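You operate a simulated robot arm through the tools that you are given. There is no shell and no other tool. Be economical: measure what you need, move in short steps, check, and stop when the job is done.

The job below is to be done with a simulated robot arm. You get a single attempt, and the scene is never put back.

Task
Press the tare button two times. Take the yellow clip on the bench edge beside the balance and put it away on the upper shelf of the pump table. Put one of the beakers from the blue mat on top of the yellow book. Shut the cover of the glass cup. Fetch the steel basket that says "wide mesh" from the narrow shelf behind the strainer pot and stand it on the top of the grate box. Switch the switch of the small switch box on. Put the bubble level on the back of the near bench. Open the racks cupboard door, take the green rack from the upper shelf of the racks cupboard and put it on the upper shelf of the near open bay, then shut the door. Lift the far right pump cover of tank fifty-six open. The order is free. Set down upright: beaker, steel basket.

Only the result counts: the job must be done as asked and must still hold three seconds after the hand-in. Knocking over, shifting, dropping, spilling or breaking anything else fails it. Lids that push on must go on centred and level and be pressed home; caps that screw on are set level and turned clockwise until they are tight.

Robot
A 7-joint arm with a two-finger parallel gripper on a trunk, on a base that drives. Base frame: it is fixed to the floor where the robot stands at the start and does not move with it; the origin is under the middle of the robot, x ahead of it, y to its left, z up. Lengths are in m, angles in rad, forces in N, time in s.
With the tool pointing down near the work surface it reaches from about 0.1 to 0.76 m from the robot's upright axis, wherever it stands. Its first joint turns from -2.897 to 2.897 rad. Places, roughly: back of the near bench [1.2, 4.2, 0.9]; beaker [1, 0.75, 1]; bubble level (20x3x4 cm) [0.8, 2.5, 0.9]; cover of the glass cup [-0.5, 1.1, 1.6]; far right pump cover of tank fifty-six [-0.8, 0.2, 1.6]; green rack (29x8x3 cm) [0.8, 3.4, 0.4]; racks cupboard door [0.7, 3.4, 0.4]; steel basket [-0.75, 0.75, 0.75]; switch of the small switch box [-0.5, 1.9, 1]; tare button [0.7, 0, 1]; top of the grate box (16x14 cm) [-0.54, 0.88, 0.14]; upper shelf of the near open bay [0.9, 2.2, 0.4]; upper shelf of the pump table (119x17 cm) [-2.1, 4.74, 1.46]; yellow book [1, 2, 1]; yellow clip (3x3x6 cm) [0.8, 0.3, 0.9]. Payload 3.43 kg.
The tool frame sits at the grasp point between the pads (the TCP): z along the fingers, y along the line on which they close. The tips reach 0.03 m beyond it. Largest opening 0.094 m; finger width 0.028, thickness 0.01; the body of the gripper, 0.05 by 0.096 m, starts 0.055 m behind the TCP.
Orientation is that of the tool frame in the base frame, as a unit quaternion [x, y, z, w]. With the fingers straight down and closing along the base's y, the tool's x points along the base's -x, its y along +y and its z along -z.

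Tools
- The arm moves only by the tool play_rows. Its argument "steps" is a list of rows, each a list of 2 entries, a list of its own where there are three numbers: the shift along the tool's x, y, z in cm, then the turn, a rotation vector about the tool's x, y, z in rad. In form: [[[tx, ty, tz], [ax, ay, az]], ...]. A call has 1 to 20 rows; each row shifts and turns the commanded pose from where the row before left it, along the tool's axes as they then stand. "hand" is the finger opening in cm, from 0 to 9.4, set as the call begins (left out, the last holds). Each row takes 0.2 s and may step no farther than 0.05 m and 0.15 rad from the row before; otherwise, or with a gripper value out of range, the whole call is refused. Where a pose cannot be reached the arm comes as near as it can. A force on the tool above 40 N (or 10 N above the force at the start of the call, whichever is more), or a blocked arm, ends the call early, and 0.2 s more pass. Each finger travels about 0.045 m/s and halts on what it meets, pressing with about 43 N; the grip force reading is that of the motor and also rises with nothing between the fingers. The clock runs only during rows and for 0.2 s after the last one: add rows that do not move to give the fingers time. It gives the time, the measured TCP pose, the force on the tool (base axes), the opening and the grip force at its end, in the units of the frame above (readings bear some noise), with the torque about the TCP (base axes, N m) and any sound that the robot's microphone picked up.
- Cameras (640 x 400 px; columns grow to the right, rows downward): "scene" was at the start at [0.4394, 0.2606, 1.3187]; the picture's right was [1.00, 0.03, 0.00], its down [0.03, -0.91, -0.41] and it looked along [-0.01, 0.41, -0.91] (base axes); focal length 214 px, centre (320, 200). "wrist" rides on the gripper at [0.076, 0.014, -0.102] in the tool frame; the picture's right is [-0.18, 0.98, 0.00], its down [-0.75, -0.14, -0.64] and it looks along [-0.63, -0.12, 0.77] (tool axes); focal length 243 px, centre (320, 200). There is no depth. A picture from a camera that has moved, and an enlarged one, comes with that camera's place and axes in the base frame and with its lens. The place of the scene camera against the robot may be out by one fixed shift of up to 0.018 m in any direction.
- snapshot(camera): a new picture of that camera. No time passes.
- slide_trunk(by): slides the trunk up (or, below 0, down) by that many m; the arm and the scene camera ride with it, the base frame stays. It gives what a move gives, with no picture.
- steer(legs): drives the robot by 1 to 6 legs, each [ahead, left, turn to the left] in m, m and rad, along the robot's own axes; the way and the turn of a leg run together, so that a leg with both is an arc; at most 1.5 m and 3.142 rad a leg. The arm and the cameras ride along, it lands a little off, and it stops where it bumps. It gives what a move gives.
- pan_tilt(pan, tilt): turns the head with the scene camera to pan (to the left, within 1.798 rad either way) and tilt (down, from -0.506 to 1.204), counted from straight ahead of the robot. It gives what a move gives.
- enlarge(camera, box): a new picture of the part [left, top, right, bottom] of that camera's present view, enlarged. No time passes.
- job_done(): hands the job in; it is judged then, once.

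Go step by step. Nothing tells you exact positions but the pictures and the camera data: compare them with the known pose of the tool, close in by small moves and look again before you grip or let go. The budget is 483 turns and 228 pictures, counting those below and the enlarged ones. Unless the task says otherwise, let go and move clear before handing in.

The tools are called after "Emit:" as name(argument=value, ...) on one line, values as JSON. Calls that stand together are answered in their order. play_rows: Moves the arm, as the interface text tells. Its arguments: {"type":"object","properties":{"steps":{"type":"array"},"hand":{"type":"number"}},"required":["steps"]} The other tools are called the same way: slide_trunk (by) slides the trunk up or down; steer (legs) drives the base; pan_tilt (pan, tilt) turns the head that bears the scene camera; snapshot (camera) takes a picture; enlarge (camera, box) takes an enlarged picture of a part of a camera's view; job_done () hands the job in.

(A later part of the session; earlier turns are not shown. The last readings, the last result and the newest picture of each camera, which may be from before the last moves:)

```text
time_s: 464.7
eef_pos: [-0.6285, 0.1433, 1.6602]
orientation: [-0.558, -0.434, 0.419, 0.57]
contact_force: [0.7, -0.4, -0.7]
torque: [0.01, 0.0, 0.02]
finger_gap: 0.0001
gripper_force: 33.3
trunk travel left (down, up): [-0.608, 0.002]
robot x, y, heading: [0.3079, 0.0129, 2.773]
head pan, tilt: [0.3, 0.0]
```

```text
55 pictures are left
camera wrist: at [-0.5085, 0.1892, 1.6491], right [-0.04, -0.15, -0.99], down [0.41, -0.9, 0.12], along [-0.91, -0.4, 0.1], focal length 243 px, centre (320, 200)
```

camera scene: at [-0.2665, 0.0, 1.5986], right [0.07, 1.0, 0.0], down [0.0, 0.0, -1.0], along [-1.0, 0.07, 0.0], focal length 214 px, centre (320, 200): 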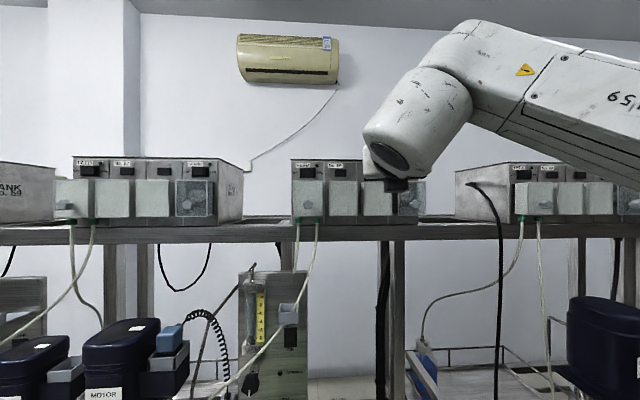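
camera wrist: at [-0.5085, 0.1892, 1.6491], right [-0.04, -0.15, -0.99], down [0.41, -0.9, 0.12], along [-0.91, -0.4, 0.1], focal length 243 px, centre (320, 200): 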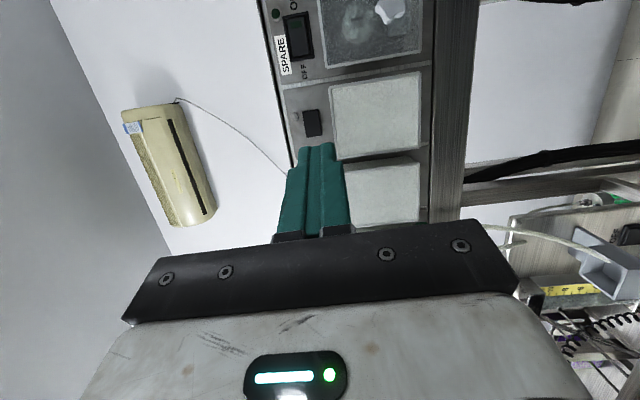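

Rolled. I lower 10.5 cm and move in front of the gap below the SPARE cover.

Emit:
slide_trunk(by=-0.105)

Emit:
steer(legs=[[0.07, -0.058, 0]])

Emit:
snapshot(camera="wrist")

Emit:
pan_tilt(pan=0.15, tilt=0.0)

Emit:
enlarge(camera="scene", box=[240, 120, 480, 270])

```text
time_s: 466.1
eef_pos: [-0.628, 0.1419, 1.5549]
orientation: [-0.557, -0.435, 0.419, 0.57]
contact_force: [-0.3, 0.3, 0.1]
torque: [-0.01, 0.0, -0.03]
finger_gap: 0.0
gripper_force: 32.8
trunk travel left (down, up): [-0.503, 0.107]
robot x, y, heading: [0.3059, 0.0069, 2.768]
head pan, tilt: [0.3, 0.0]
```

```text
time_s: 467.2
eef_pos: [-0.6733, 0.2206, 1.5558]
orientation: [-0.557, -0.435, 0.418, 0.57]
contact_force: [0.3, 0.7, -0.2]
torque: [0.01, -0.01, 0.06]
finger_gap: 0.0
gripper_force: 32.8
trunk travel left (down, up): [-0.503, 0.107]
robot x, y, heading: [0.2604, 0.086, 2.778]
head pan, tilt: [0.3, 0.0]
```

```text
54 pictures are left
camera wrist: at [-0.5524, 0.2668, 1.5442], right [-0.04, -0.15, -0.99], down [0.41, -0.9, 0.12], along [-0.91, -0.4, 0.1], focal length 243 px, centre (320, 200)
```

wrist: 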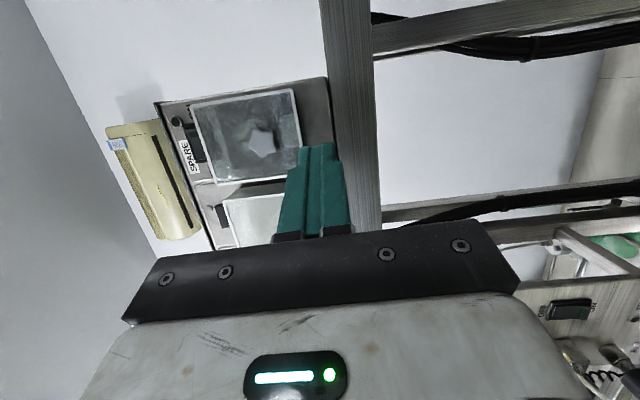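

```text
time_s: 467.9
eef_pos: [-0.6731, 0.2203, 1.5554]
orientation: [-0.557, -0.435, 0.419, 0.57]
contact_force: [-0.1, 0.3, 0.0]
torque: [-0.01, -0.04, 0.01]
finger_gap: 0.0
gripper_force: 32.8
trunk travel left (down, up): [-0.503, 0.107]
robot x, y, heading: [0.263, 0.0897, 2.775]
head pan, tilt: [0.15, 0.0]
```

```text
2.67 times, centred on (360, 195) of scene
camera zoom: at [-0.3083, 0.0912, 1.4936], right [0.21, 0.98, 0.0], down [0.0, 0.0, -1.0], along [-0.98, 0.21, 0.0], focal length 572 px, centre (213, 213)
```

zoom: 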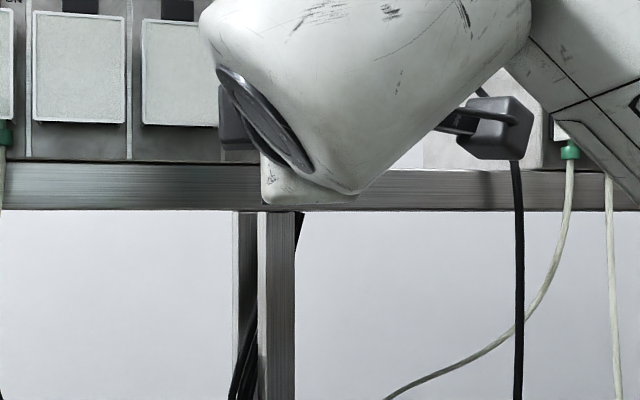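

The gap below the cover spans z≈1.551–1.573. I raise 6 mm and slide the tip in.

Emit:
slide_trunk(by=0.006)

Emit:
steer(legs=[[0.045, 0.004, 0]])

Emit:
enlarge(camera="wrist", box=[180, 60, 420, 220])

```text
time_s: 468.5
eef_pos: [-0.672, 0.2211, 1.5603]
orientation: [-0.558, -0.435, 0.418, 0.57]
contact_force: [0.1, -0.9, 0.0]
torque: [-0.02, -0.02, 0.0]
finger_gap: 0.0
gripper_force: 32.7
trunk travel left (down, up): [-0.509, 0.101]
robot x, y, heading: [0.2644, 0.0875, 2.775]
head pan, tilt: [0.15, 0.0]
```

```text
time_s: 469.4
eef_pos: [-0.7148, 0.2318, 1.5613]
orientation: [-0.557, -0.435, 0.42, 0.57]
contact_force: [-0.3, -0.3, 0.2]
torque: [-0.01, -0.01, -0.01]
finger_gap: 0.0
gripper_force: 32.6
trunk travel left (down, up): [-0.509, 0.101]
robot x, y, heading: [0.2223, 0.1042, 2.778]
head pan, tilt: [0.15, 0.0]
```

```text
2.50 times, centred on (300, 140) of wrist
camera zoom: at [-0.596, 0.2784, 1.55], right [-0.04, -0.15, -0.99], down [0.41, -0.9, 0.12], along [-0.91, -0.4, 0.1], focal length 606 px, centre (370, 350)
```

zoom: 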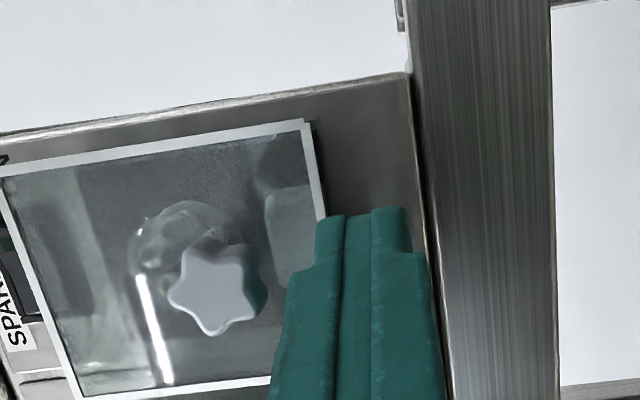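

The closed fingertips are too thick for that gap, so I change the plan: grip the star knob from its sides (closing axis parallel to the hinge) and swing it up. I back off and roll the tool back.

Emit:
steer(legs=[[-0.1, 0, 0]])

Emit:
play_rows(steps=[[[0, 0, 0], [0, 0, -0.143]], [[0, 0, 0], [0, 0, -0.143]], [[0, 0, 0], [0, 0, -0.143]], [[0, 0, 0], [0, 0, -0.143]], [[0, 0, 0], [0, 0, -0.143]], [[0, 0, 0], [0, 0, -0.143]], [[0, 0, 0], [0, 0, -0.143]], [[0, 0, 0], [0, 0, -0.143]], [[0, 0, 0], [0, 0, -0.143]], [[0, 0, 0], [0, 0, -0.143]], [[0, 0, 0], [0, 0, -0.14]], [[0, 0, 0], [0, 0, 0]]], hand=5)

Emit:
snapshot(camera="wrist")

```text
time_s: 470.5
eef_pos: [-0.6242, 0.1953, 1.5611]
orientation: [-0.557, -0.436, 0.419, 0.569]
contact_force: [-0.8, 0.4, 0.1]
torque: [0.0, 0.02, 0.0]
finger_gap: 0.0
gripper_force: 33.3
trunk travel left (down, up): [-0.509, 0.101]
robot x, y, heading: [0.3125, 0.0646, 2.78]
head pan, tilt: [0.15, 0.0]
```

```text
time_s: 473.1
eef_pos: [-0.6231, 0.1953, 1.5613]
orientation: [0.085, 0.702, 0.107, -0.699]
contact_force: [0.3, -0.7, -0.2]
torque: [-0.01, -0.02, -0.03]
finger_gap: 0.0501
gripper_force: 0.0
trunk travel left (down, up): [-0.509, 0.101]
robot x, y, heading: [0.3111, 0.066, 2.77]
head pan, tilt: [0.15, 0.0]
```

```text
51 pictures are left
camera wrist: at [-0.52, 0.1792, 1.6387], right [0.27, 0.95, -0.15], down [0.59, -0.29, -0.76], along [-0.76, 0.11, -0.63], focal length 243 px, centre (320, 200)
```

wrist: 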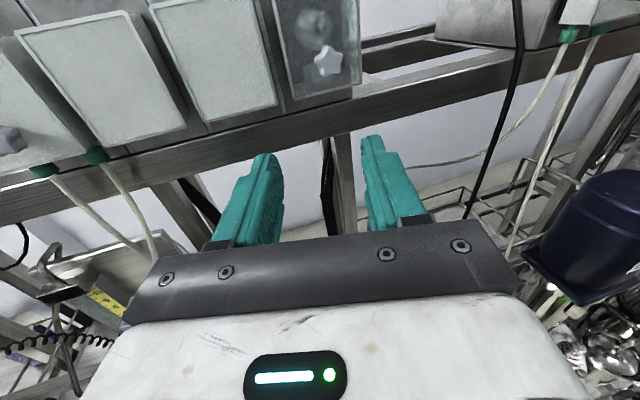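

Emit:
slide_trunk(by=0.036)

Emit:
steer(legs=[[0.065, 0, 0]])

Emit:
enlarge(camera="wrist", box=[180, 20, 460, 220])

```text
time_s: 473.9
eef_pos: [-0.6222, 0.1956, 1.5968]
orientation: [0.086, 0.702, 0.107, -0.699]
contact_force: [1.1, 0.1, 0.0]
torque: [0.02, -0.02, 0.02]
finger_gap: 0.0499
gripper_force: 0.1
trunk travel left (down, up): [-0.545, 0.065]
robot x, y, heading: [0.3136, 0.0644, 2.777]
head pan, tilt: [0.15, 0.0]
```

```text
time_s: 474.9
eef_pos: [-0.6847, 0.2202, 1.5974]
orientation: [0.087, 0.702, 0.107, -0.699]
contact_force: [0.9, -0.1, -0.1]
torque: [0.01, 0.01, -0.02]
finger_gap: 0.05
gripper_force: 0.1
trunk travel left (down, up): [-0.545, 0.065]
robot x, y, heading: [0.2522, 0.0887, 2.774]
head pan, tilt: [0.15, 0.0]
```

```text
2.00 times, centred on (320, 120) of wrist
camera zoom: at [-0.5815, 0.204, 1.6745], right [0.27, 0.95, -0.16], down [0.59, -0.29, -0.76], along [-0.76, 0.11, -0.63], focal length 485 px, centre (320, 360)
```

zoom: 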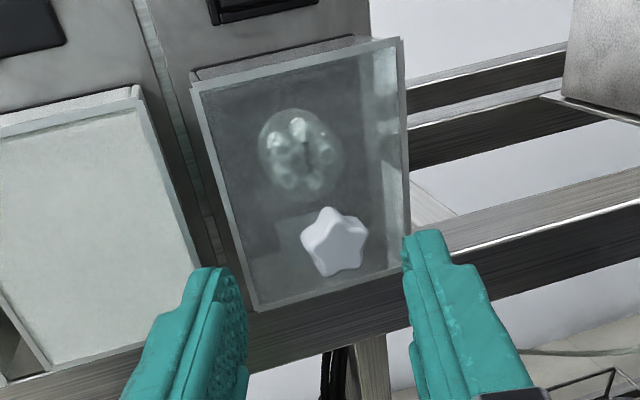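

Emit:
steer(legs=[[0.03, 0, 0]])

Emit:
play_rows(steps=[[[0, 0, 0], [0, 0, 0]], [[0, 0, 0], [0, 0, 0]], [[0, 0, 0], [0, 0, 0]], [[0, 0, 0], [0, 0, 0]]], hand=0)

Emit:
enlarge(camera="wrist", box=[180, 20, 460, 220])

```text
time_s: 475.9
eef_pos: [-0.7099, 0.225, 1.5967]
orientation: [0.083, 0.704, 0.104, -0.698]
contact_force: [1.5, -0.8, 0.6]
torque: [-0.02, 0.0, 0.02]
finger_gap: 0.05
gripper_force: 0.0
trunk travel left (down, up): [-0.545, 0.065]
robot x, y, heading: [0.2245, 0.1005, 2.775]
head pan, tilt: [0.15, 0.0]
stopped in leg 1: the force on the tool passed its limit at 42 N (the readings are from after the stop); the commanded pose is now the measured one
```

```text
time_s: 476.9
eef_pos: [-0.7092, 0.2325, 1.5958]
orientation: [0.086, 0.704, 0.106, -0.697]
contact_force: [8.9, 25.5, 1.0]
torque: [0.07, 0.09, -0.5]
finger_gap: 0.0237
gripper_force: 45.2
trunk travel left (down, up): [-0.545, 0.065]
robot x, y, heading: [0.2247, 0.1017, 2.776]
head pan, tilt: [0.15, 0.0]
```

```text
2.00 times, centred on (320, 120) of wrist
camera zoom: at [-0.6066, 0.2167, 1.6742], right [0.27, 0.95, -0.16], down [0.59, -0.29, -0.75], along [-0.76, 0.11, -0.64], focal length 485 px, centre (320, 360)
```

zoom: 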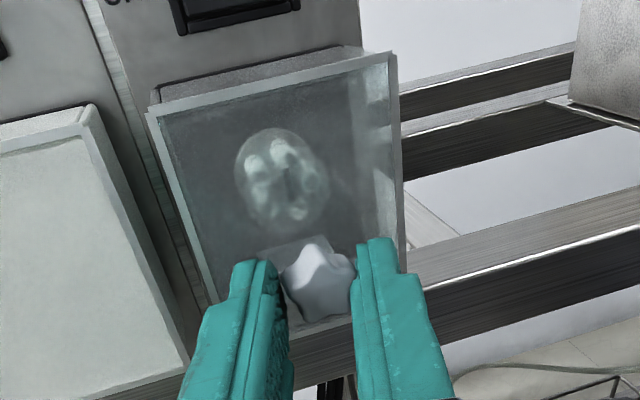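

The knob is held (gap 2.4 cm). I swing it up along the arc about the top hinge.

Emit:
play_rows(steps=[[[0.9, 0, -0.75], [0, 0, 0]], [[1.1, 0, -0.68], [0, 0, 0]], [[1.2, 0, -0.4], [0, 0, 0]], [[1.2, 0, -0.24], [0, 0, 0]], [[1.2, 0, 0], [0, 0, 0]], [[1.2, 0, 0.2], [0, 0, 0]], [[0, 0, 0], [0, 0, 0]]])

Emit:
enlarge(camera="wrist", box=[180, 20, 460, 220])

```text
time_s: 477.4
eef_pos: [-0.7025, 0.2309, 1.6052]
orientation: [0.088, 0.708, 0.109, -0.692]
contact_force: [0.3, 6.7, -2.8]
torque: [-0.08, -0.23, 0.07]
finger_gap: 0.0233
gripper_force: 45.4
trunk travel left (down, up): [-0.545, 0.065]
robot x, y, heading: [0.2245, 0.1017, 2.773]
head pan, tilt: [0.15, 0.0]
stopped in row 2: the force on the tool passed its limit at 56 N (the readings are from after the stop); the commanded pose is now the measured one
```

```text
2.00 times, centred on (320, 120) of wrist
camera zoom: at [-0.6006, 0.215, 1.6835], right [0.28, 0.95, -0.15], down [0.6, -0.29, -0.75], along [-0.75, 0.12, -0.65], focal length 485 px, centre (320, 360)
```

zoom: 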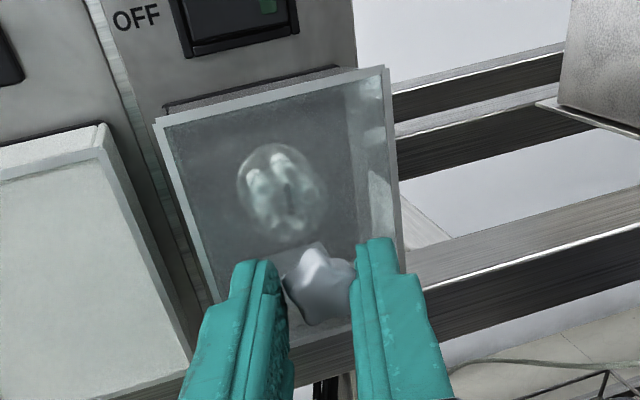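

It moved but with strain; I let the hand rotate with the cover (rigid arc about the hinge).

Emit:
play_rows(steps=[[[1.0, 0, -0.5], [0, -0.13, 0]], [[1.0, 0, -0.5], [0, -0.13, 0]], [[1.0, 0, -0.5], [0, -0.13, 0]], [[1.0, 0, -0.5], [0, -0.13, 0]], [[0, 0, 0], [0, 0, 0]]])

Emit:
enlarge(camera="wrist", box=[180, 20, 460, 220])

```text
time_s: 478.7
eef_pos: [-0.6893, 0.2323, 1.6502]
orientation: [0.119, 0.861, 0.086, -0.487]
contact_force: [10.6, 5.9, 1.7]
torque: [0.06, 0.18, -0.18]
finger_gap: 0.0231
gripper_force: 45.0
trunk travel left (down, up): [-0.545, 0.065]
robot x, y, heading: [0.2249, 0.0986, 2.772]
head pan, tilt: [0.15, 0.0]
stopped in row 5: the force on the tool passed its limit at 41 N (the readings are from after the stop); the commanded pose is now the measured one
```

```text
2.00 times, centred on (320, 120) of wrist
camera zoom: at [-0.6387, 0.2284, 1.7689], right [0.38, 0.92, -0.13], down [0.86, -0.4, -0.32], along [-0.35, 0.01, -0.94], focal length 485 px, centre (320, 360)
```

zoom: 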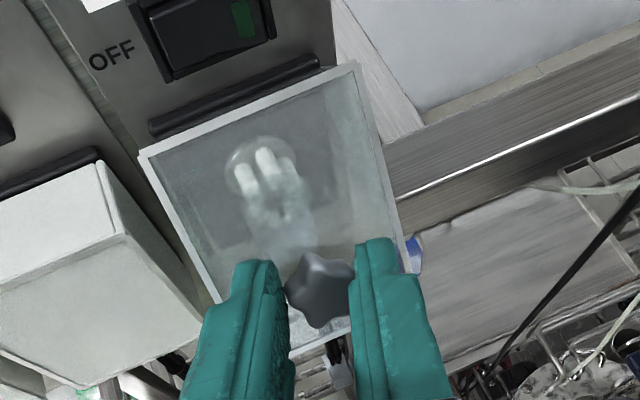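

The cover is about 45° open. I continue the same arc.

Emit:
play_rows(steps=[[[1.05, 0, -0.54], [0, -0.13, 0]], [[1.05, 0, -0.54], [0, -0.13, 0]], [[1.05, 0, -0.54], [0, -0.13, 0]], [[0, 0, 0], [0, 0, 0]]])

Emit:
play_rows(steps=[[[1.05, 0, -0.54], [0, -0.13, 0]], [[1.05, 0, -0.54], [0, -0.13, 0]], [[1.05, 0, -0.54], [0, -0.13, 0]], [[0, 0, 0], [0, 0, 0]]])

Emit:
snapshot(camera="wrist")

```text
time_s: 479.4
eef_pos: [-0.7004, 0.2354, 1.6678]
orientation: [0.132, 0.928, 0.067, -0.342]
contact_force: [17.2, 3.2, 14.5]
torque: [0.14, 0.82, 0.38]
finger_gap: 0.0236
gripper_force: 45.4
out of reach, approached as far as the arm can: row 3
trunk travel left (down, up): [-0.545, 0.065]
robot x, y, heading: [0.2253, 0.0982, 2.774]
head pan, tilt: [0.15, 0.0]
stopped in row 3: the force on the tool passed its limit at 61 N (the readings are from after the stop); the commanded pose is now the measured one
```

```text
time_s: 479.7
eef_pos: [-0.6996, 0.2347, 1.6682]
orientation: [0.132, 0.932, 0.068, -0.331]
contact_force: [23.9, 4.9, 20.8]
torque: [-0.37, 1.12, 0.55]
finger_gap: 0.023
gripper_force: 45.2
out of reach, approached as far as the arm can: row 1
trunk travel left (down, up): [-0.545, 0.065]
robot x, y, heading: [0.2294, 0.0983, 2.772]
head pan, tilt: [0.15, 0.0]
stopped in row 1: the force on the tool passed its limit at 52 N (the readings are from after the stop); the commanded pose is now the measured one
```

```text
46 pictures are left
camera wrist: at [-0.691, 0.243, 1.7967], right [0.42, 0.9, -0.08], down [0.91, -0.42, 0.01], along [-0.02, -0.08, -1.0], focal length 243 px, centre (320, 200)
```

wrist: 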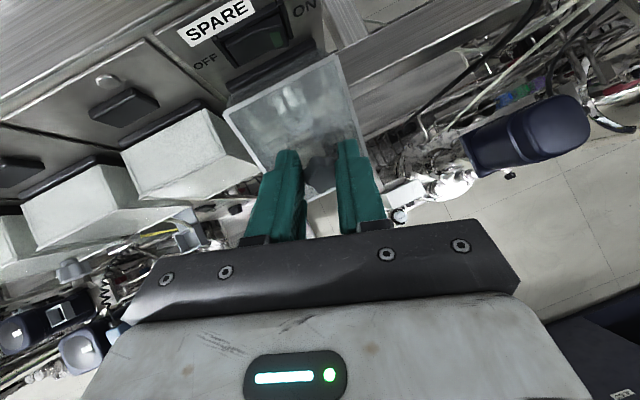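

The cover is about 75° open and the arm is at its limit. I release and back off to see if it stays.

Emit:
play_rows(steps=[[[0, 0, 0], [0, 0, 0]], [[0, 0, 0], [0, 0, 0]], [[0, 0, 0], [0, 0, 0]], [[0, 0, -2], [0, 0, 0]], [[0, 0, -3], [0, 0, 0]], [[0, 0, -3], [0, 0, 0]], [[0, 0, 0], [0, 0, 0]]], hand=5)

Emit:
snapshot(camera="wrist")

```text
time_s: 480.2
eef_pos: [-0.7002, 0.2404, 1.6618]
orientation: [0.137, 0.934, 0.072, -0.322]
contact_force: [19.6, 5.2, -2.6]
torque: [0.13, -0.43, 0.26]
finger_gap: 0.0436
gripper_force: 0.1
trunk travel left (down, up): [-0.545, 0.065]
robot x, y, heading: [0.2261, 0.097, 2.768]
head pan, tilt: [0.15, 0.0]
stopped in row 2: the force on the tool passed its limit at 44 N (the readings are from after the stop); the commanded pose is now the measured one
```

```text
45 pictures are left
camera wrist: at [-0.6932, 0.2479, 1.7913], right [0.44, 0.9, -0.07], down [0.9, -0.43, 0.03], along [-0.01, -0.07, -1.0], focal length 243 px, centre (320, 200)
```

wrist: 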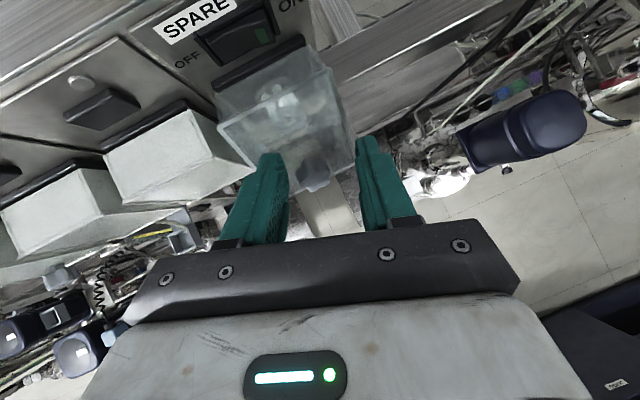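

The cover falls back when released below upright. New way: rolled gripper wide open, one finger under the cover's edge (other finger below the rail), lift, retreat slightly and lift past the hinge. I back off and reorient.

Emit:
steer(legs=[[-0.12, 0, 0]])

Emit:
play_rows(steps=[[[0, 0, 0], [0, 0.13, 0]], [[0, 0, 0], [0, 0.13, 0]], [[0, 0, 0], [0, 0.13, 0]], [[0, 0, 0], [0, 0.13, 0]], [[0, 0, 0], [0, 0.13, 0]], [[0, 0, 0], [0, 0.13, 0]], [[0, 0, 0], [0, 0.12, 0]], [[0, 0, 0], [0, 0, 0.143]], [[0, 0, 0], [0, 0, 0.143]], [[0, 0, 0], [0, 0, 0.143]], [[0, 0, 0], [0, 0, 0.143]], [[0, 0, 0], [0, 0, 0.143]], [[0, 0, 0], [0, 0, 0.143]], [[0, 0, 0], [0, 0, 0.143]], [[0, 0, 0], [0, 0, 0.143]], [[0, 0, 0], [0, 0, 0.143]], [[0, 0, 0], [0, 0, 0.143]], [[0, 0, 0], [0, 0, 0.14]], [[0, 0, 0], [0, 0, 0]]], hand=9.4)

Emit:
snapshot(camera="wrist")

```text
time_s: 481.5
eef_pos: [-0.5895, 0.1941, 1.6635]
orientation: [0.135, 0.934, 0.071, -0.324]
contact_force: [0.5, 0.2, -0.4]
torque: [-0.04, 0.01, 0.0]
finger_gap: 0.0501
gripper_force: 0.1
trunk travel left (down, up): [-0.545, 0.065]
robot x, y, heading: [0.34, 0.056, 2.768]
head pan, tilt: [0.15, 0.0]
```

```text
time_s: 485.5
eef_pos: [-0.5896, 0.1945, 1.6629]
orientation: [-0.559, -0.431, 0.406, 0.58]
contact_force: [0.9, 0.2, -0.4]
torque: [-0.03, 0.02, -0.01]
finger_gap: 0.0942
gripper_force: 0.2
trunk travel left (down, up): [-0.545, 0.065]
robot x, y, heading: [0.3418, 0.0539, 2.772]
head pan, tilt: [0.15, 0.0]
```

```text
44 pictures are left
camera wrist: at [-0.4682, 0.2373, 1.6525], right [-0.05, -0.13, -0.99], down [0.39, -0.92, 0.1], along [-0.92, -0.38, 0.09], focal length 243 px, centre (320, 200)
```

wrist: 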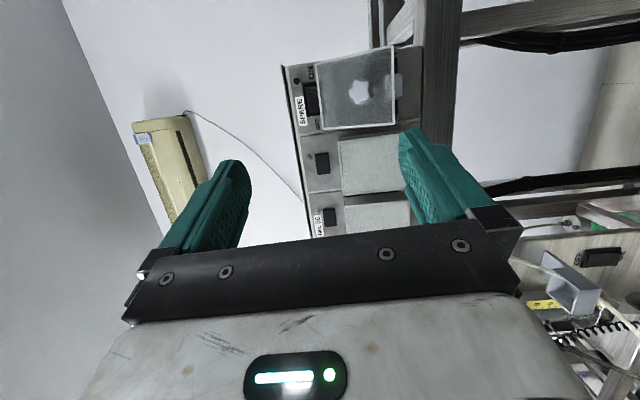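

Emit:
slide_trunk(by=-0.154)

Emit:
steer(legs=[[0.088, 0.008, 0]])

Emit:
snapshot(camera="wrist")

```text
time_s: 487.2
eef_pos: [-0.5895, 0.1944, 1.509]
orientation: [-0.559, -0.431, 0.406, 0.581]
contact_force: [-0.4, 0.8, -0.5]
torque: [0.0, -0.02, 0.01]
finger_gap: 0.094
gripper_force: 0.0
trunk travel left (down, up): [-0.391, 0.219]
robot x, y, heading: [0.3372, 0.057, 2.772]
head pan, tilt: [0.15, 0.0]
```

```text
time_s: 488.4
eef_pos: [-0.6755, 0.2195, 1.5098]
orientation: [-0.559, -0.431, 0.406, 0.581]
contact_force: [0.6, -0.1, -0.5]
torque: [-0.01, 0.02, 0.01]
finger_gap: 0.0941
gripper_force: 0.1
trunk travel left (down, up): [-0.391, 0.219]
robot x, y, heading: [0.2531, 0.0818, 2.773]
head pan, tilt: [0.15, 0.0]
```

```text
43 pictures are left
camera wrist: at [-0.5544, 0.262, 1.4986], right [-0.05, -0.13, -0.99], down [0.39, -0.92, 0.1], along [-0.92, -0.38, 0.09], focal length 243 px, centre (320, 200)
```

wrist: 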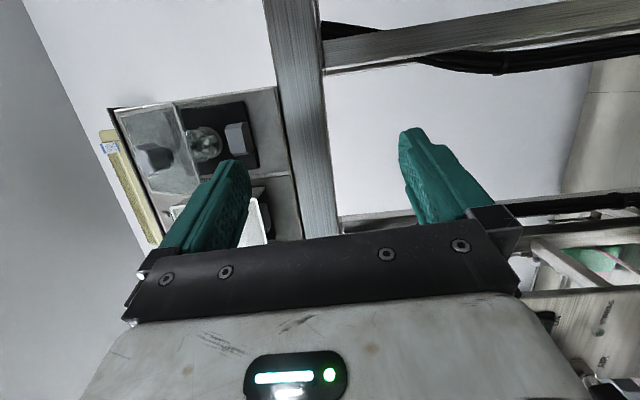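

On closer look the cover has stayed partly open (friction hinge), with the pump visible below it. So I can simply close the fingers, go under it and lift it further.

Emit:
play_rows(steps=[[[0, 0, 0], [0, 0, 0]], [[0, 0, 0], [0, 0, 0]], [[0, 0, 0], [0, 0, 0]], [[0, 0, 0], [0, 0, 0]], [[0, 0, 0], [0, 0, 0]], [[0, 0, 0], [0, 0, 0]]], hand=0)

Emit:
steer(legs=[[0.04, 0.004, 0]])

Emit:
slide_trunk(by=0.08)

Emit:
snapshot(camera="wrist")

```text
time_s: 489.8
eef_pos: [-0.6755, 0.2189, 1.5089]
orientation: [-0.559, -0.431, 0.405, 0.582]
contact_force: [-0.6, -0.8, 0.2]
torque: [0.03, 0.03, 0.03]
finger_gap: 0.0
gripper_force: 26.2
trunk travel left (down, up): [-0.391, 0.219]
robot x, y, heading: [0.2533, 0.081, 2.77]
head pan, tilt: [0.15, 0.0]
```

```text
time_s: 490.6
eef_pos: [-0.7146, 0.2292, 1.5095]
orientation: [-0.559, -0.431, 0.406, 0.581]
contact_force: [0.4, -0.7, 0.1]
torque: [0.01, -0.01, -0.04]
finger_gap: 0.0
gripper_force: 32.7
trunk travel left (down, up): [-0.391, 0.219]
robot x, y, heading: [0.2176, 0.0922, 2.765]
head pan, tilt: [0.15, 0.0]
```

```text
time_s: 491.8
eef_pos: [-0.7141, 0.2298, 1.5894]
orientation: [-0.559, -0.431, 0.406, 0.58]
contact_force: [0.2, 0.1, -0.4]
torque: [-0.01, -0.04, -0.03]
finger_gap: 0.0003
gripper_force: 32.7
trunk travel left (down, up): [-0.471, 0.139]
robot x, y, heading: [0.2123, 0.0915, 2.769]
head pan, tilt: [0.15, 0.0]
```

```text
42 pictures are left
camera wrist: at [-0.5933, 0.2729, 1.5784], right [-0.04, -0.13, -0.99], down [0.39, -0.92, 0.1], along [-0.92, -0.38, 0.09], focal length 243 px, centre (320, 200)
```

wrist: 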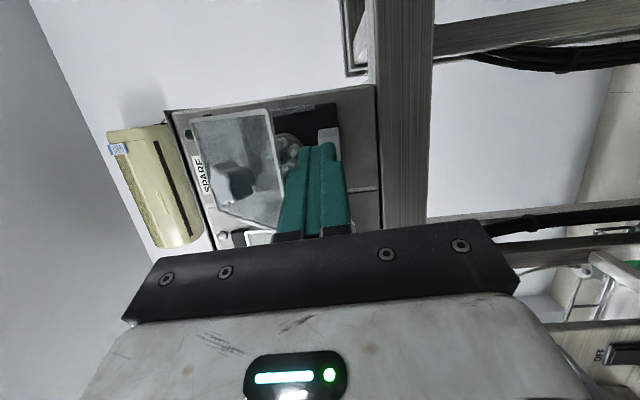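

The fingertip is beneath the cover. I keep raising.

Emit:
slide_trunk(by=0.07)

Emit:
slide_trunk(by=0.06)

Emit:
snapshot(camera="wrist")

```text
time_s: 492.9
eef_pos: [-0.7169, 0.2322, 1.6549]
orientation: [-0.562, -0.432, 0.404, 0.579]
contact_force: [11.3, 7.4, -28.8]
torque: [-0.33, 0.65, 0.23]
finger_gap: 0.0
gripper_force: 33.3
trunk travel left (down, up): [-0.541, 0.069]
robot x, y, heading: [0.2128, 0.0924, 2.772]
head pan, tilt: [0.15, 0.0]
```

```text
time_s: 493.2
eef_pos: [-0.7162, 0.2313, 1.6537]
orientation: [-0.564, -0.435, 0.4, 0.577]
contact_force: [11.6, 1.9, -20.3]
torque: [-0.22, 0.56, 0.09]
finger_gap: 0.0
gripper_force: 33.4
trunk travel left (down, up): [-0.543, 0.067]
robot x, y, heading: [0.2145, 0.096, 2.765]
head pan, tilt: [0.15, 0.0]
stopped: the force on the tool passed its limit at 51 N (the readings are from after the stop); the commanded pose is now the measured one
```

```text
41 pictures are left
camera wrist: at [-0.5942, 0.2745, 1.646], right [-0.03, -0.13, -0.99], down [0.38, -0.92, 0.11], along [-0.92, -0.37, 0.08], focal length 243 px, centre (320, 200)
```

wrist: 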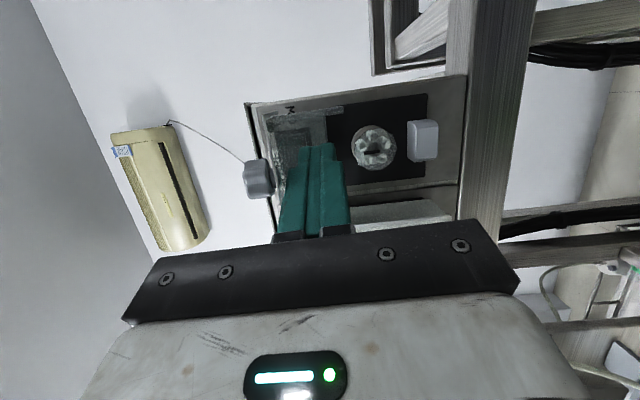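

The cover is up against its stop. I lower the finger away and check that it stays.

Emit:
slide_trunk(by=-0.06)

Emit:
steer(legs=[[-0.12, 0, 0]])

Emit:
snapshot(camera="wrist")

```text
time_s: 494.2
eef_pos: [-0.7159, 0.2304, 1.598]
orientation: [-0.562, -0.434, 0.402, 0.579]
contact_force: [-0.4, 0.2, 0.0]
torque: [-0.02, 0.0, 0.04]
finger_gap: 0.0
gripper_force: 32.8
trunk travel left (down, up): [-0.483, 0.127]
robot x, y, heading: [0.2167, 0.0943, 2.765]
head pan, tilt: [0.15, 0.0]
```

```text
time_s: 495.4
eef_pos: [-0.6019, 0.1867, 1.5964]
orientation: [-0.561, -0.433, 0.403, 0.579]
contact_force: [-0.3, 0.0, 0.1]
torque: [-0.03, -0.04, -0.01]
finger_gap: 0.0
gripper_force: 33.3
trunk travel left (down, up): [-0.483, 0.127]
robot x, y, heading: [0.329, 0.0462, 2.772]
head pan, tilt: [0.15, 0.0]
```

```text
40 pictures are left
camera wrist: at [-0.4795, 0.2288, 1.5878], right [-0.03, -0.13, -0.99], down [0.38, -0.92, 0.11], along [-0.92, -0.38, 0.08], focal length 243 px, centre (320, 200)
```

wrist: 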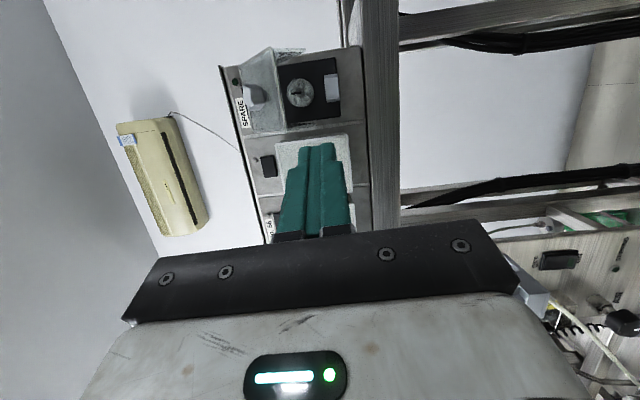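

The cover of pump SPARE on tank 56 stays open. For the basket (behind tanks 29/27) I plan to face about 250° and reach to the robot's right side. I turn left, away from the covers, first.

Emit:
steer(legs=[[0, 0, 1.6]])

Emit:
play_rows(steps=[[[0, 0, 0], [0, 0, -0.143]], [[0, 0, 0], [0, 0, -0.143]], [[0, 0, 0], [0, 0, -0.143]], [[0, 0, 0], [0, 0, -0.143]], [[0, 0, 0], [0, 0, -0.143]], [[0, 0, 0], [0, 0, -0.143]], [[0, 0, 0], [0, 0, -0.143]], [[0, 0, 0], [0, 0, -0.143]], [[0, 0, 0], [0, 0, -0.143]], [[0, 0, 0], [0, 0, -0.143]], [[0, 0, 0], [0, 0, -0.14]], [[-4, 0, 0], [0, 0, 0]], [[-4, 0, 0], [0, 0, 0]], [[-4, 0, 0], [0, 0, 0]], [[-4, 0, 0], [0, 0, 0]], [[-4, 0, 0], [0, 0, 0]], [[-4, 0, 0], [0, 0, 0]], [[-4, 0, 0], [0, 0, 0]], [[-4, 0, 0], [0, 0, 0]], [[0, 0, 0], [0, 0, 0]]])

```text
time_s: 499.7
eef_pos: [0.2155, -0.8871, 1.5967]
orientation: [0.081, 0.705, -0.695, -0.115]
contact_force: [0.3, -0.1, 0.6]
torque: [-0.01, 0.0, -0.01]
finger_gap: 0.0
gripper_force: 33.4
trunk travel left (down, up): [-0.483, 0.127]
robot x, y, heading: [0.3302, 0.0456, -1.911]
head pan, tilt: [0.15, 0.0]
```

```text
time_s: 503.9
eef_pos: [0.2026, -0.8787, 1.2781]
orientation: [0.44, -0.556, 0.411, 0.572]
contact_force: [0.6, -0.4, -0.1]
torque: [-0.02, 0.0, 0.02]
finger_gap: 0.0
gripper_force: 32.7
trunk travel left (down, up): [-0.483, 0.127]
robot x, y, heading: [0.3301, 0.0459, -1.919]
head pan, tilt: [0.15, 0.0]
```

Hand level and lower. I pitch it to point down while retracting a little.

Emit:
play_rows(steps=[[[-1.2, 0, -1.5], [0, -0.131, 0]], [[-1.38, 0, -1.33], [0, -0.131, 0]], [[-1.55, 0, -1.14], [0, -0.131, 0]], [[-1.68, 0, -0.93], [0, -0.131, 0]], [[-1.79, 0, -0.7], [0, -0.131, 0]], [[-1.86, 0, -0.46], [0, -0.131, 0]], [[-1.91, 0, -0.21], [0, -0.131, 0]], [[-1.92, 0, 0.04], [0, -0.131, 0]], [[-1.9, 0, 0.29], [0, -0.131, 0]], [[-1.85, 0, 0.54], [0, -0.131, 0]], [[-1.76, 0, 0.77], [0, -0.131, 0]], [[-1.65, 0, 0.99], [0, -0.12, 0]], [[0, 0, 0], [0, 0, 0]]])

Emit:
steer(legs=[[0, 0, 0.348], [0.4, 0, 0]])

```text
time_s: 506.7
eef_pos: [0.2468, -0.7035, 1.1341]
orientation: [-0.602, 0.798, 0.019, -0.014]
contact_force: [0.4, 0.4, 0.7]
torque: [0.01, 0.0, -0.04]
finger_gap: 0.0001
gripper_force: 33.7
trunk travel left (down, up): [-0.483, 0.127]
robot x, y, heading: [0.3292, 0.047, -1.91]
head pan, tilt: [0.15, 0.0]
```

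```text
time_s: 510.3
eef_pos: [0.5088, -1.0813, 1.1337]
orientation: [0.732, -0.681, -0.016, 0.018]
contact_force: [1.1, 1.1, 0.6]
torque: [0.0, 0.0, 0.02]
finger_gap: 0.0001
gripper_force: 33.2
trunk travel left (down, up): [-0.483, 0.127]
robot x, y, heading: [0.331, -0.348, -1.566]
head pan, tilt: [0.15, 0.0]
```

Now I sweep the hand clockwise to the robot's right side, here in the open.

Emit:
play_rows(steps=[[[1.85, 3.78, -0.5], [0, 0, 0.1]], [[1.85, 3.78, -0.5], [0, 0, 0.1]], [[1.85, 3.78, -0.5], [0, 0, 0.1]], [[1.85, 3.78, -0.5], [0, 0, 0.1]], [[1.85, 3.78, -0.5], [0, 0, 0.1]], [[1.85, 3.78, -0.5], [0, 0, 0.1]], [[1.85, 3.78, -0.5], [0, 0, 0.1]], [[1.85, 3.78, -0.5], [0, 0, 0.1]], [[1.85, 3.78, -0.5], [0, 0, 0.1]], [[1.85, 3.78, -0.5], [0, 0, 0.1]], [[1.85, 3.78, -0.5], [0, 0, 0.1]], [[1.85, 3.78, -0.5], [0, 0, 0.1]], [[1.85, 3.78, -0.5], [0, 0, 0.1]], [[1.85, 3.78, -0.5], [0, 0, 0.1]], [[0, 0, 0], [0, 0, 0]]])

Emit:
pan_tilt(pan=-1.0, tilt=0.4)

Emit:
snapshot(camera="scene")

```text
time_s: 513.5
eef_pos: [-0.0239, -1.0114, 1.228]
orientation: [-0.12, 0.993, 0.0, -0.022]
contact_force: [0.9, 1.1, 0.3]
torque: [-0.02, 0.02, 0.0]
finger_gap: 0.0001
gripper_force: 33.4
trunk travel left (down, up): [-0.483, 0.127]
robot x, y, heading: [0.3312, -0.3467, -1.566]
head pan, tilt: [0.15, 0.0]
```

```text
time_s: 514.9
eef_pos: [-0.0239, -1.0124, 1.2275]
orientation: [-0.12, 0.993, 0.001, -0.023]
contact_force: [0.2, -0.5, -0.5]
torque: [-0.01, 0.01, -0.02]
finger_gap: 0.0
gripper_force: 32.9
trunk travel left (down, up): [-0.483, 0.127]
robot x, y, heading: [0.3308, -0.3445, -1.565]
head pan, tilt: [-1.0, 0.4]
```

```text
39 pictures are left
camera scene: at [0.4495, -0.8322, 1.4368], right [-0.55, 0.84, 0.0], down [0.33, 0.21, -0.92], along [-0.77, -0.5, -0.39], focal length 214 px, centre (320, 200)
```

scene: 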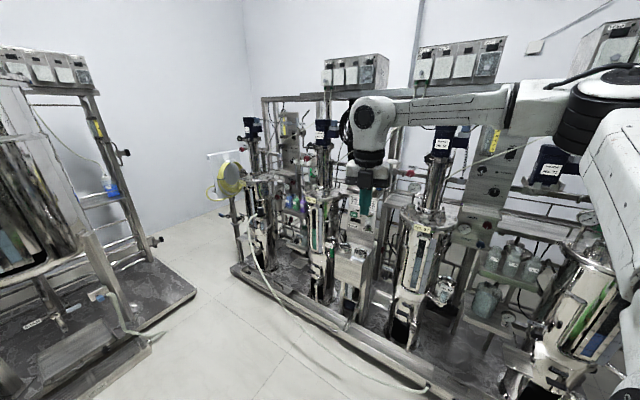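

The arm is at the robot's right, elbow well back. I reverse along the aisle to the gap between tanks 29 and 27.

Emit:
steer(legs=[[-0.75, -0.06, 0], [-0.7, -0.04, 0]])

Emit:
pan_tilt(pan=-1.5, tilt=0.6)

Emit:
snapshot(camera="scene")

```text
time_s: 522.4
eef_pos: [-0.1263, 0.4345, 1.229]
orientation: [-0.121, 0.992, 0.001, -0.022]
contact_force: [0.0, 0.7, -0.6]
torque: [0.0, 0.0, -0.04]
finger_gap: 0.0
gripper_force: 32.8
trunk travel left (down, up): [-0.483, 0.127]
robot x, y, heading: [0.2276, 1.1001, -1.561]
head pan, tilt: [-1.0, 0.4]
```

```text
time_s: 523.3
eef_pos: [-0.1263, 0.4344, 1.2284]
orientation: [-0.122, 0.992, 0.001, -0.023]
contact_force: [-0.3, -1.0, 0.7]
torque: [-0.01, -0.01, -0.01]
finger_gap: 0.0
gripper_force: 33.4
trunk travel left (down, up): [-0.483, 0.127]
robot x, y, heading: [0.2247, 1.1036, -1.567]
head pan, tilt: [-1.499, 0.6]
```

```text
38 pictures are left
camera scene: at [0.3363, 0.6589, 1.4185], right [-0.08, 1.0, 0.0], down [0.56, 0.05, -0.83], along [-0.82, -0.07, -0.56], focal length 214 px, centre (320, 200)
```

scene: 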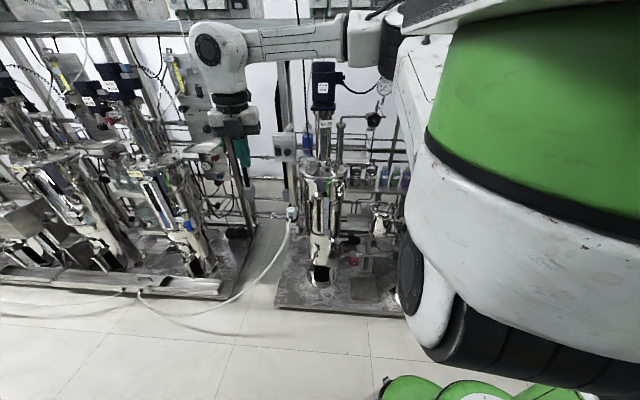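

Emit:
enlarge(camera="scene", box=[325, 140, 415, 210])

```text
5.71 times, centred on (370, 175) of scene
camera zoom: at [0.3363, 0.6589, 1.4185], right [-0.08, 1.0, 0.0], down [0.56, 0.05, -0.83], along [-0.82, -0.07, -0.56], focal length 1226 px, centre (34, 343)
```

zoom: 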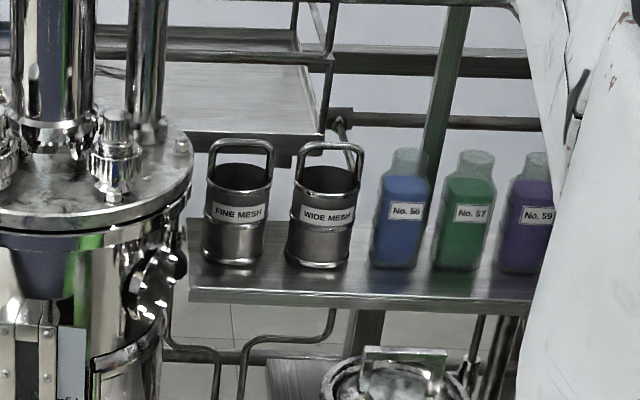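

"WIDE MESH" is the right one of the two baskets, at about (-0.751, 0.851): body z 0.80–0.885, bail handle top z≈0.92. I move to stand in front of the gap, turned about 250°.

Emit:
steer(legs=[[-0.266, -0.105, 0]])

Emit:
steer(legs=[[0, 0, -0.35]])

Emit:
snapshot(camera="scene")

```text
time_s: 525.3
eef_pos: [-0.2256, 0.6961, 1.228]
orientation: [-0.129, 0.991, 0.0, -0.023]
contact_force: [0.6, 0.3, -0.3]
torque: [0.02, -0.02, 0.0]
finger_gap: 0.0001
gripper_force: 32.6
trunk travel left (down, up): [-0.483, 0.127]
robot x, y, heading: [0.1203, 1.3653, -1.553]
head pan, tilt: [-1.499, 0.6]
```

```text
time_s: 526.8
eef_pos: [-0.437, 0.857, 1.2277]
orientation: [0.048, 0.999, 0.004, -0.022]
contact_force: [0.3, -0.2, 0.3]
torque: [-0.01, 0.01, 0.01]
finger_gap: 0.0
gripper_force: 32.5
trunk travel left (down, up): [-0.483, 0.127]
robot x, y, heading: [0.1157, 1.3669, -1.903]
head pan, tilt: [-1.499, 0.6]
```

```text
36 pictures are left
camera scene: at [0.0727, 0.9137, 1.4185], right [0.26, 0.97, 0.0], down [0.55, -0.15, -0.83], along [-0.8, 0.21, -0.56], focal length 214 px, centre (320, 200)
```

scene: 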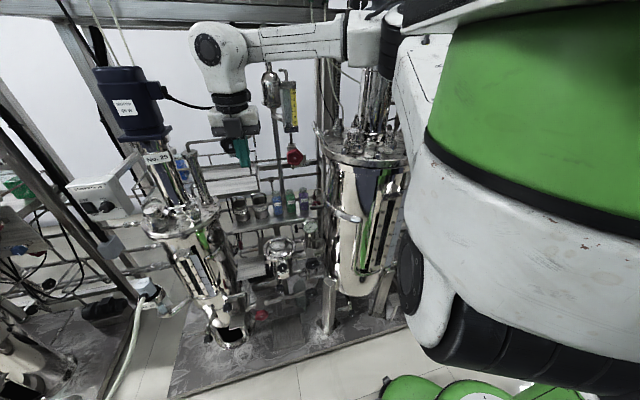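

Good view of the gap. I yaw the tool 90° and pitch it 45° toward the baskets, opening the fingers to 4 cm.

Emit:
play_rows(steps=[[[0, 0, 0], [0, 0, 0.143]], [[0, 0, 0], [0, 0, 0.143]], [[0, 0, 0], [0, 0, 0.143]], [[0, 0, 0], [0, 0, 0.143]], [[0, 0, 0], [0, 0, 0.143]], [[0, 0, 0], [0, 0, 0.143]], [[0, 0, 0], [0, 0, 0.143]], [[0, 0, 0], [0, 0, 0.143]], [[0, 0, 0], [0, 0, 0.143]], [[0, 0, 0], [0, 0, 0.143]], [[0, 0, 0], [0, 0, 0.05]], [[0, 0, 0], [0.131, 0, 0]], [[0, 0, 0], [0.131, 0, 0]], [[0, 0, 0], [0.131, 0, 0]], [[0, 0, 0], [0.131, 0, 0]], [[0, 0, 0], [0.131, 0, 0]], [[0, 0, 0], [0, 0, 0]]], hand=4)

Emit:
snapshot(camera="wrist")

```text
time_s: 530.4
eef_pos: [-0.4758, 0.8744, 1.2564]
orientation: [0.665, 0.669, -0.233, -0.238]
contact_force: [-0.3, -0.8, 0.4]
torque: [-0.02, 0.0, -0.02]
finger_gap: 0.0398
gripper_force: 0.1
out of reach, approached as far as the arm can: row 15, 16
trunk travel left (down, up): [-0.483, 0.127]
robot x, y, heading: [0.1218, 1.3693, -1.907]
head pan, tilt: [-1.499, 0.6]
```

```text
35 pictures are left
camera wrist: at [-0.4001, 0.9508, 1.3282], right [0.77, -0.18, -0.62], down [0.3, -0.76, 0.58], along [-0.57, -0.63, -0.53], focal length 243 px, centre (320, 200)
```

wrist: 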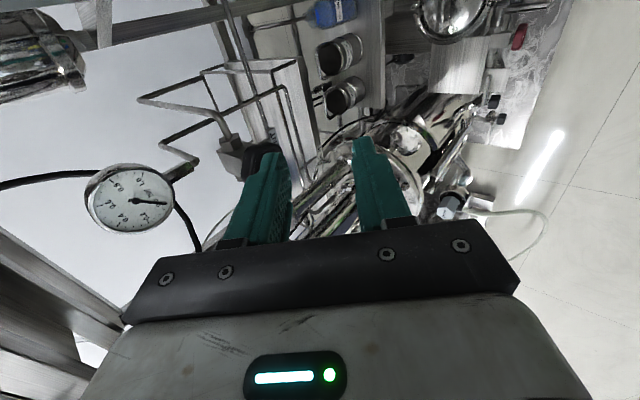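

The basket lies right along the tool axis. I advance 25 cm along it and zoom in.

Emit:
play_rows(steps=[[[-0.17, 0, 3.5], [0, 0, 0]], [[-0.17, 0, 3.5], [0, 0, 0]], [[-0.17, 0, 3.5], [0, 0, 0]], [[-0.17, 0, 3.5], [0, 0, 0]], [[-0.17, 0, 3.5], [0, 0, 0]], [[-0.17, 0, 3.5], [0, 0, 0]], [[-0.17, 0, 3.5], [0, 0, 0]], [[0, 0, 0], [0, 0, 0]]], hand=2.6)

Emit:
enlarge(camera="wrist", box=[200, 20, 440, 240])

```text
time_s: 532.1
eef_pos: [-0.6346, 0.866, 1.0744]
orientation: [0.665, 0.663, -0.239, -0.248]
contact_force: [-0.2, 0.3, 0.3]
torque: [0.02, -0.01, 0.01]
finger_gap: 0.0261
gripper_force: 0.0
trunk travel left (down, up): [-0.483, 0.127]
robot x, y, heading: [0.1178, 1.3635, -1.899]
head pan, tilt: [-1.499, 0.6]
```

```text
1.82 times, centred on (320, 130) of wrist
camera zoom: at [-0.5567, 0.9405, 1.1459], right [0.75, -0.18, -0.64], down [0.3, -0.76, 0.57], along [-0.59, -0.62, -0.52], focal length 441 px, centre (320, 327)
```

zoom: 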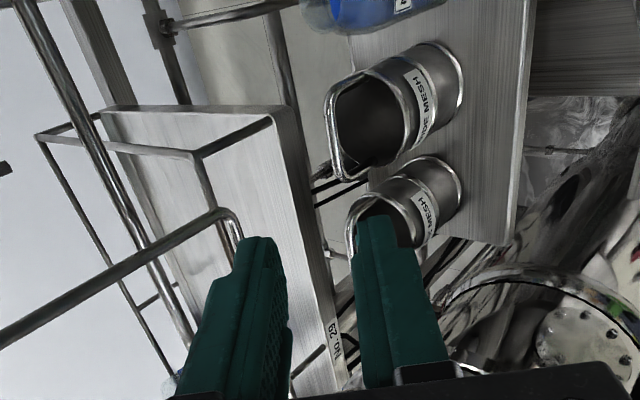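

The bail's top bar is at about (-0.767, 0.853, 0.912), again right along the tool axis 20 cm ahead. I advance 13 cm and check.

Emit:
play_rows(steps=[[[-0.3, 0, 3.3], [0, 0, 0]], [[-0.3, 0, 3.3], [0, 0, 0]], [[-0.3, 0, 3.3], [0, 0, 0]], [[-0.3, 0, 3.3], [0, 0, 0]], [[0, 0, 0], [0, 0, 0]]])

Emit:
enlarge(camera="wrist", box=[220, 60, 420, 240])

```text
time_s: 533.4
eef_pos: [-0.7206, 0.8549, 0.9712]
orientation: [0.665, 0.663, -0.238, -0.247]
contact_force: [0.3, 0.0, 0.2]
torque: [-0.05, 0.06, 0.03]
finger_gap: 0.0262
gripper_force: 0.1
trunk travel left (down, up): [-0.483, 0.127]
robot x, y, heading: [0.1204, 1.3689, -1.902]
head pan, tilt: [-1.499, 0.6]
```

```text
2.22 times, centred on (320, 150) of wrist
camera zoom: at [-0.6428, 0.9305, 1.0426], right [0.75, -0.18, -0.64], down [0.3, -0.76, 0.57], along [-0.59, -0.62, -0.52], focal length 539 px, centre (320, 311)
```

zoom: 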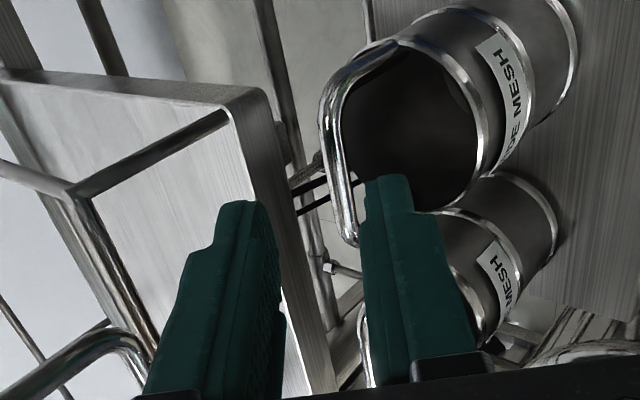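

The bar runs between the fingers. I advance the last 6 cm and close.

Emit:
play_rows(steps=[[[0, 0.2, 2.1], [0, 0, 0]], [[0, 0.2, 2.1], [0, 0, 0]], [[0, 0.1, 2], [0, 0, 0]], [[0, 0, 0], [0, 0, 0]]])

Emit:
enlarge(camera="wrist", box=[220, 60, 420, 240])

```text
time_s: 534.4
eef_pos: [-0.7569, 0.854, 0.9224]
orientation: [0.665, 0.663, -0.24, -0.246]
contact_force: [0.4, -0.6, 4.3]
torque: [-0.07, -0.04, 0.02]
finger_gap: 0.0251
gripper_force: 0.0
trunk travel left (down, up): [-0.483, 0.127]
robot x, y, heading: [0.1169, 1.3686, -1.901]
head pan, tilt: [-1.499, 0.6]
```

```text
2.22 times, centred on (320, 150) of wrist
camera zoom: at [-0.6786, 0.93, 0.9929], right [0.75, -0.18, -0.64], down [0.3, -0.76, 0.57], along [-0.59, -0.62, -0.51], focal length 539 px, centre (320, 311)
```

zoom: 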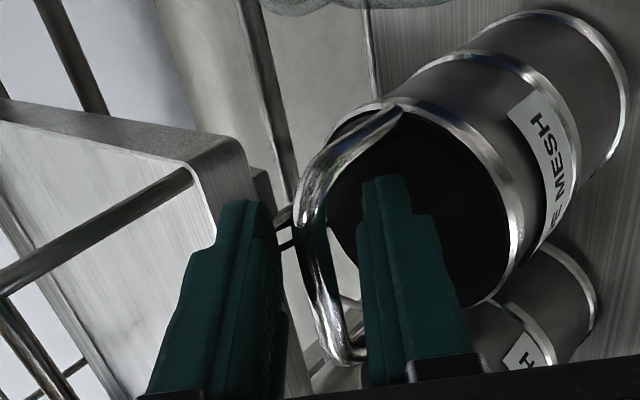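

The bar is between the pads, the lower finger inside the loop. I close.

Emit:
play_rows(steps=[[[0, 0, -0.3], [0, 0, 0]], [[0, 0, 0], [0, 0, 0]], [[0, 0, 0], [0, 0, 0]], [[0, 0, 0], [0, 0, 0]], [[0, 0, 0], [0, 0, 0]]], hand=0)

Emit:
play_rows(steps=[[[0, 0.63, -0.77], [0, 0, 0]], [[0, 0, 0], [0, 0, 0]]])

Emit:
enlarge(camera="wrist", box=[220, 60, 420, 240])

```text
time_s: 535.5
eef_pos: [-0.7549, 0.857, 0.9237]
orientation: [0.666, 0.663, -0.238, -0.247]
contact_force: [0.6, 0.2, -0.4]
torque: [0.06, 0.03, 0.01]
finger_gap: 0.0111
gripper_force: 43.0
trunk travel left (down, up): [-0.483, 0.127]
robot x, y, heading: [0.1216, 1.3635, -1.909]
head pan, tilt: [-1.499, 0.6]
```

```text
time_s: 536.1
eef_pos: [-0.7451, 0.8561, 0.9258]
orientation: [0.665, 0.663, -0.238, -0.247]
contact_force: [-0.8, 0.3, -1.1]
torque: [-0.02, 0.0, -0.03]
finger_gap: 0.011
gripper_force: 42.9
trunk travel left (down, up): [-0.483, 0.127]
robot x, y, heading: [0.1205, 1.3637, -1.904]
head pan, tilt: [-1.499, 0.6]
```

```text
2.22 times, centred on (320, 150) of wrist
camera zoom: at [-0.666, 0.931, 0.9964], right [0.75, -0.18, -0.64], down [0.3, -0.76, 0.57], along [-0.59, -0.62, -0.52], focal length 539 px, centre (320, 311)
```

zoom: 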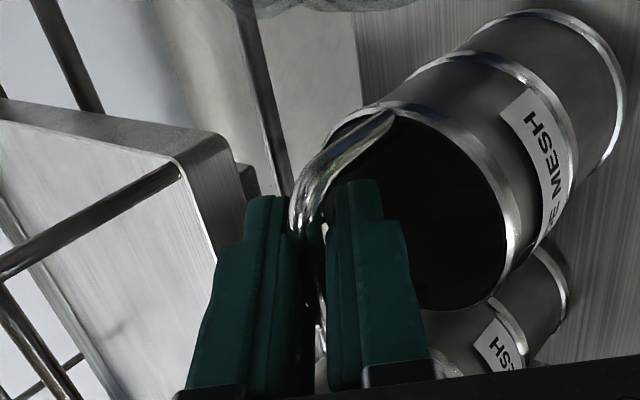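

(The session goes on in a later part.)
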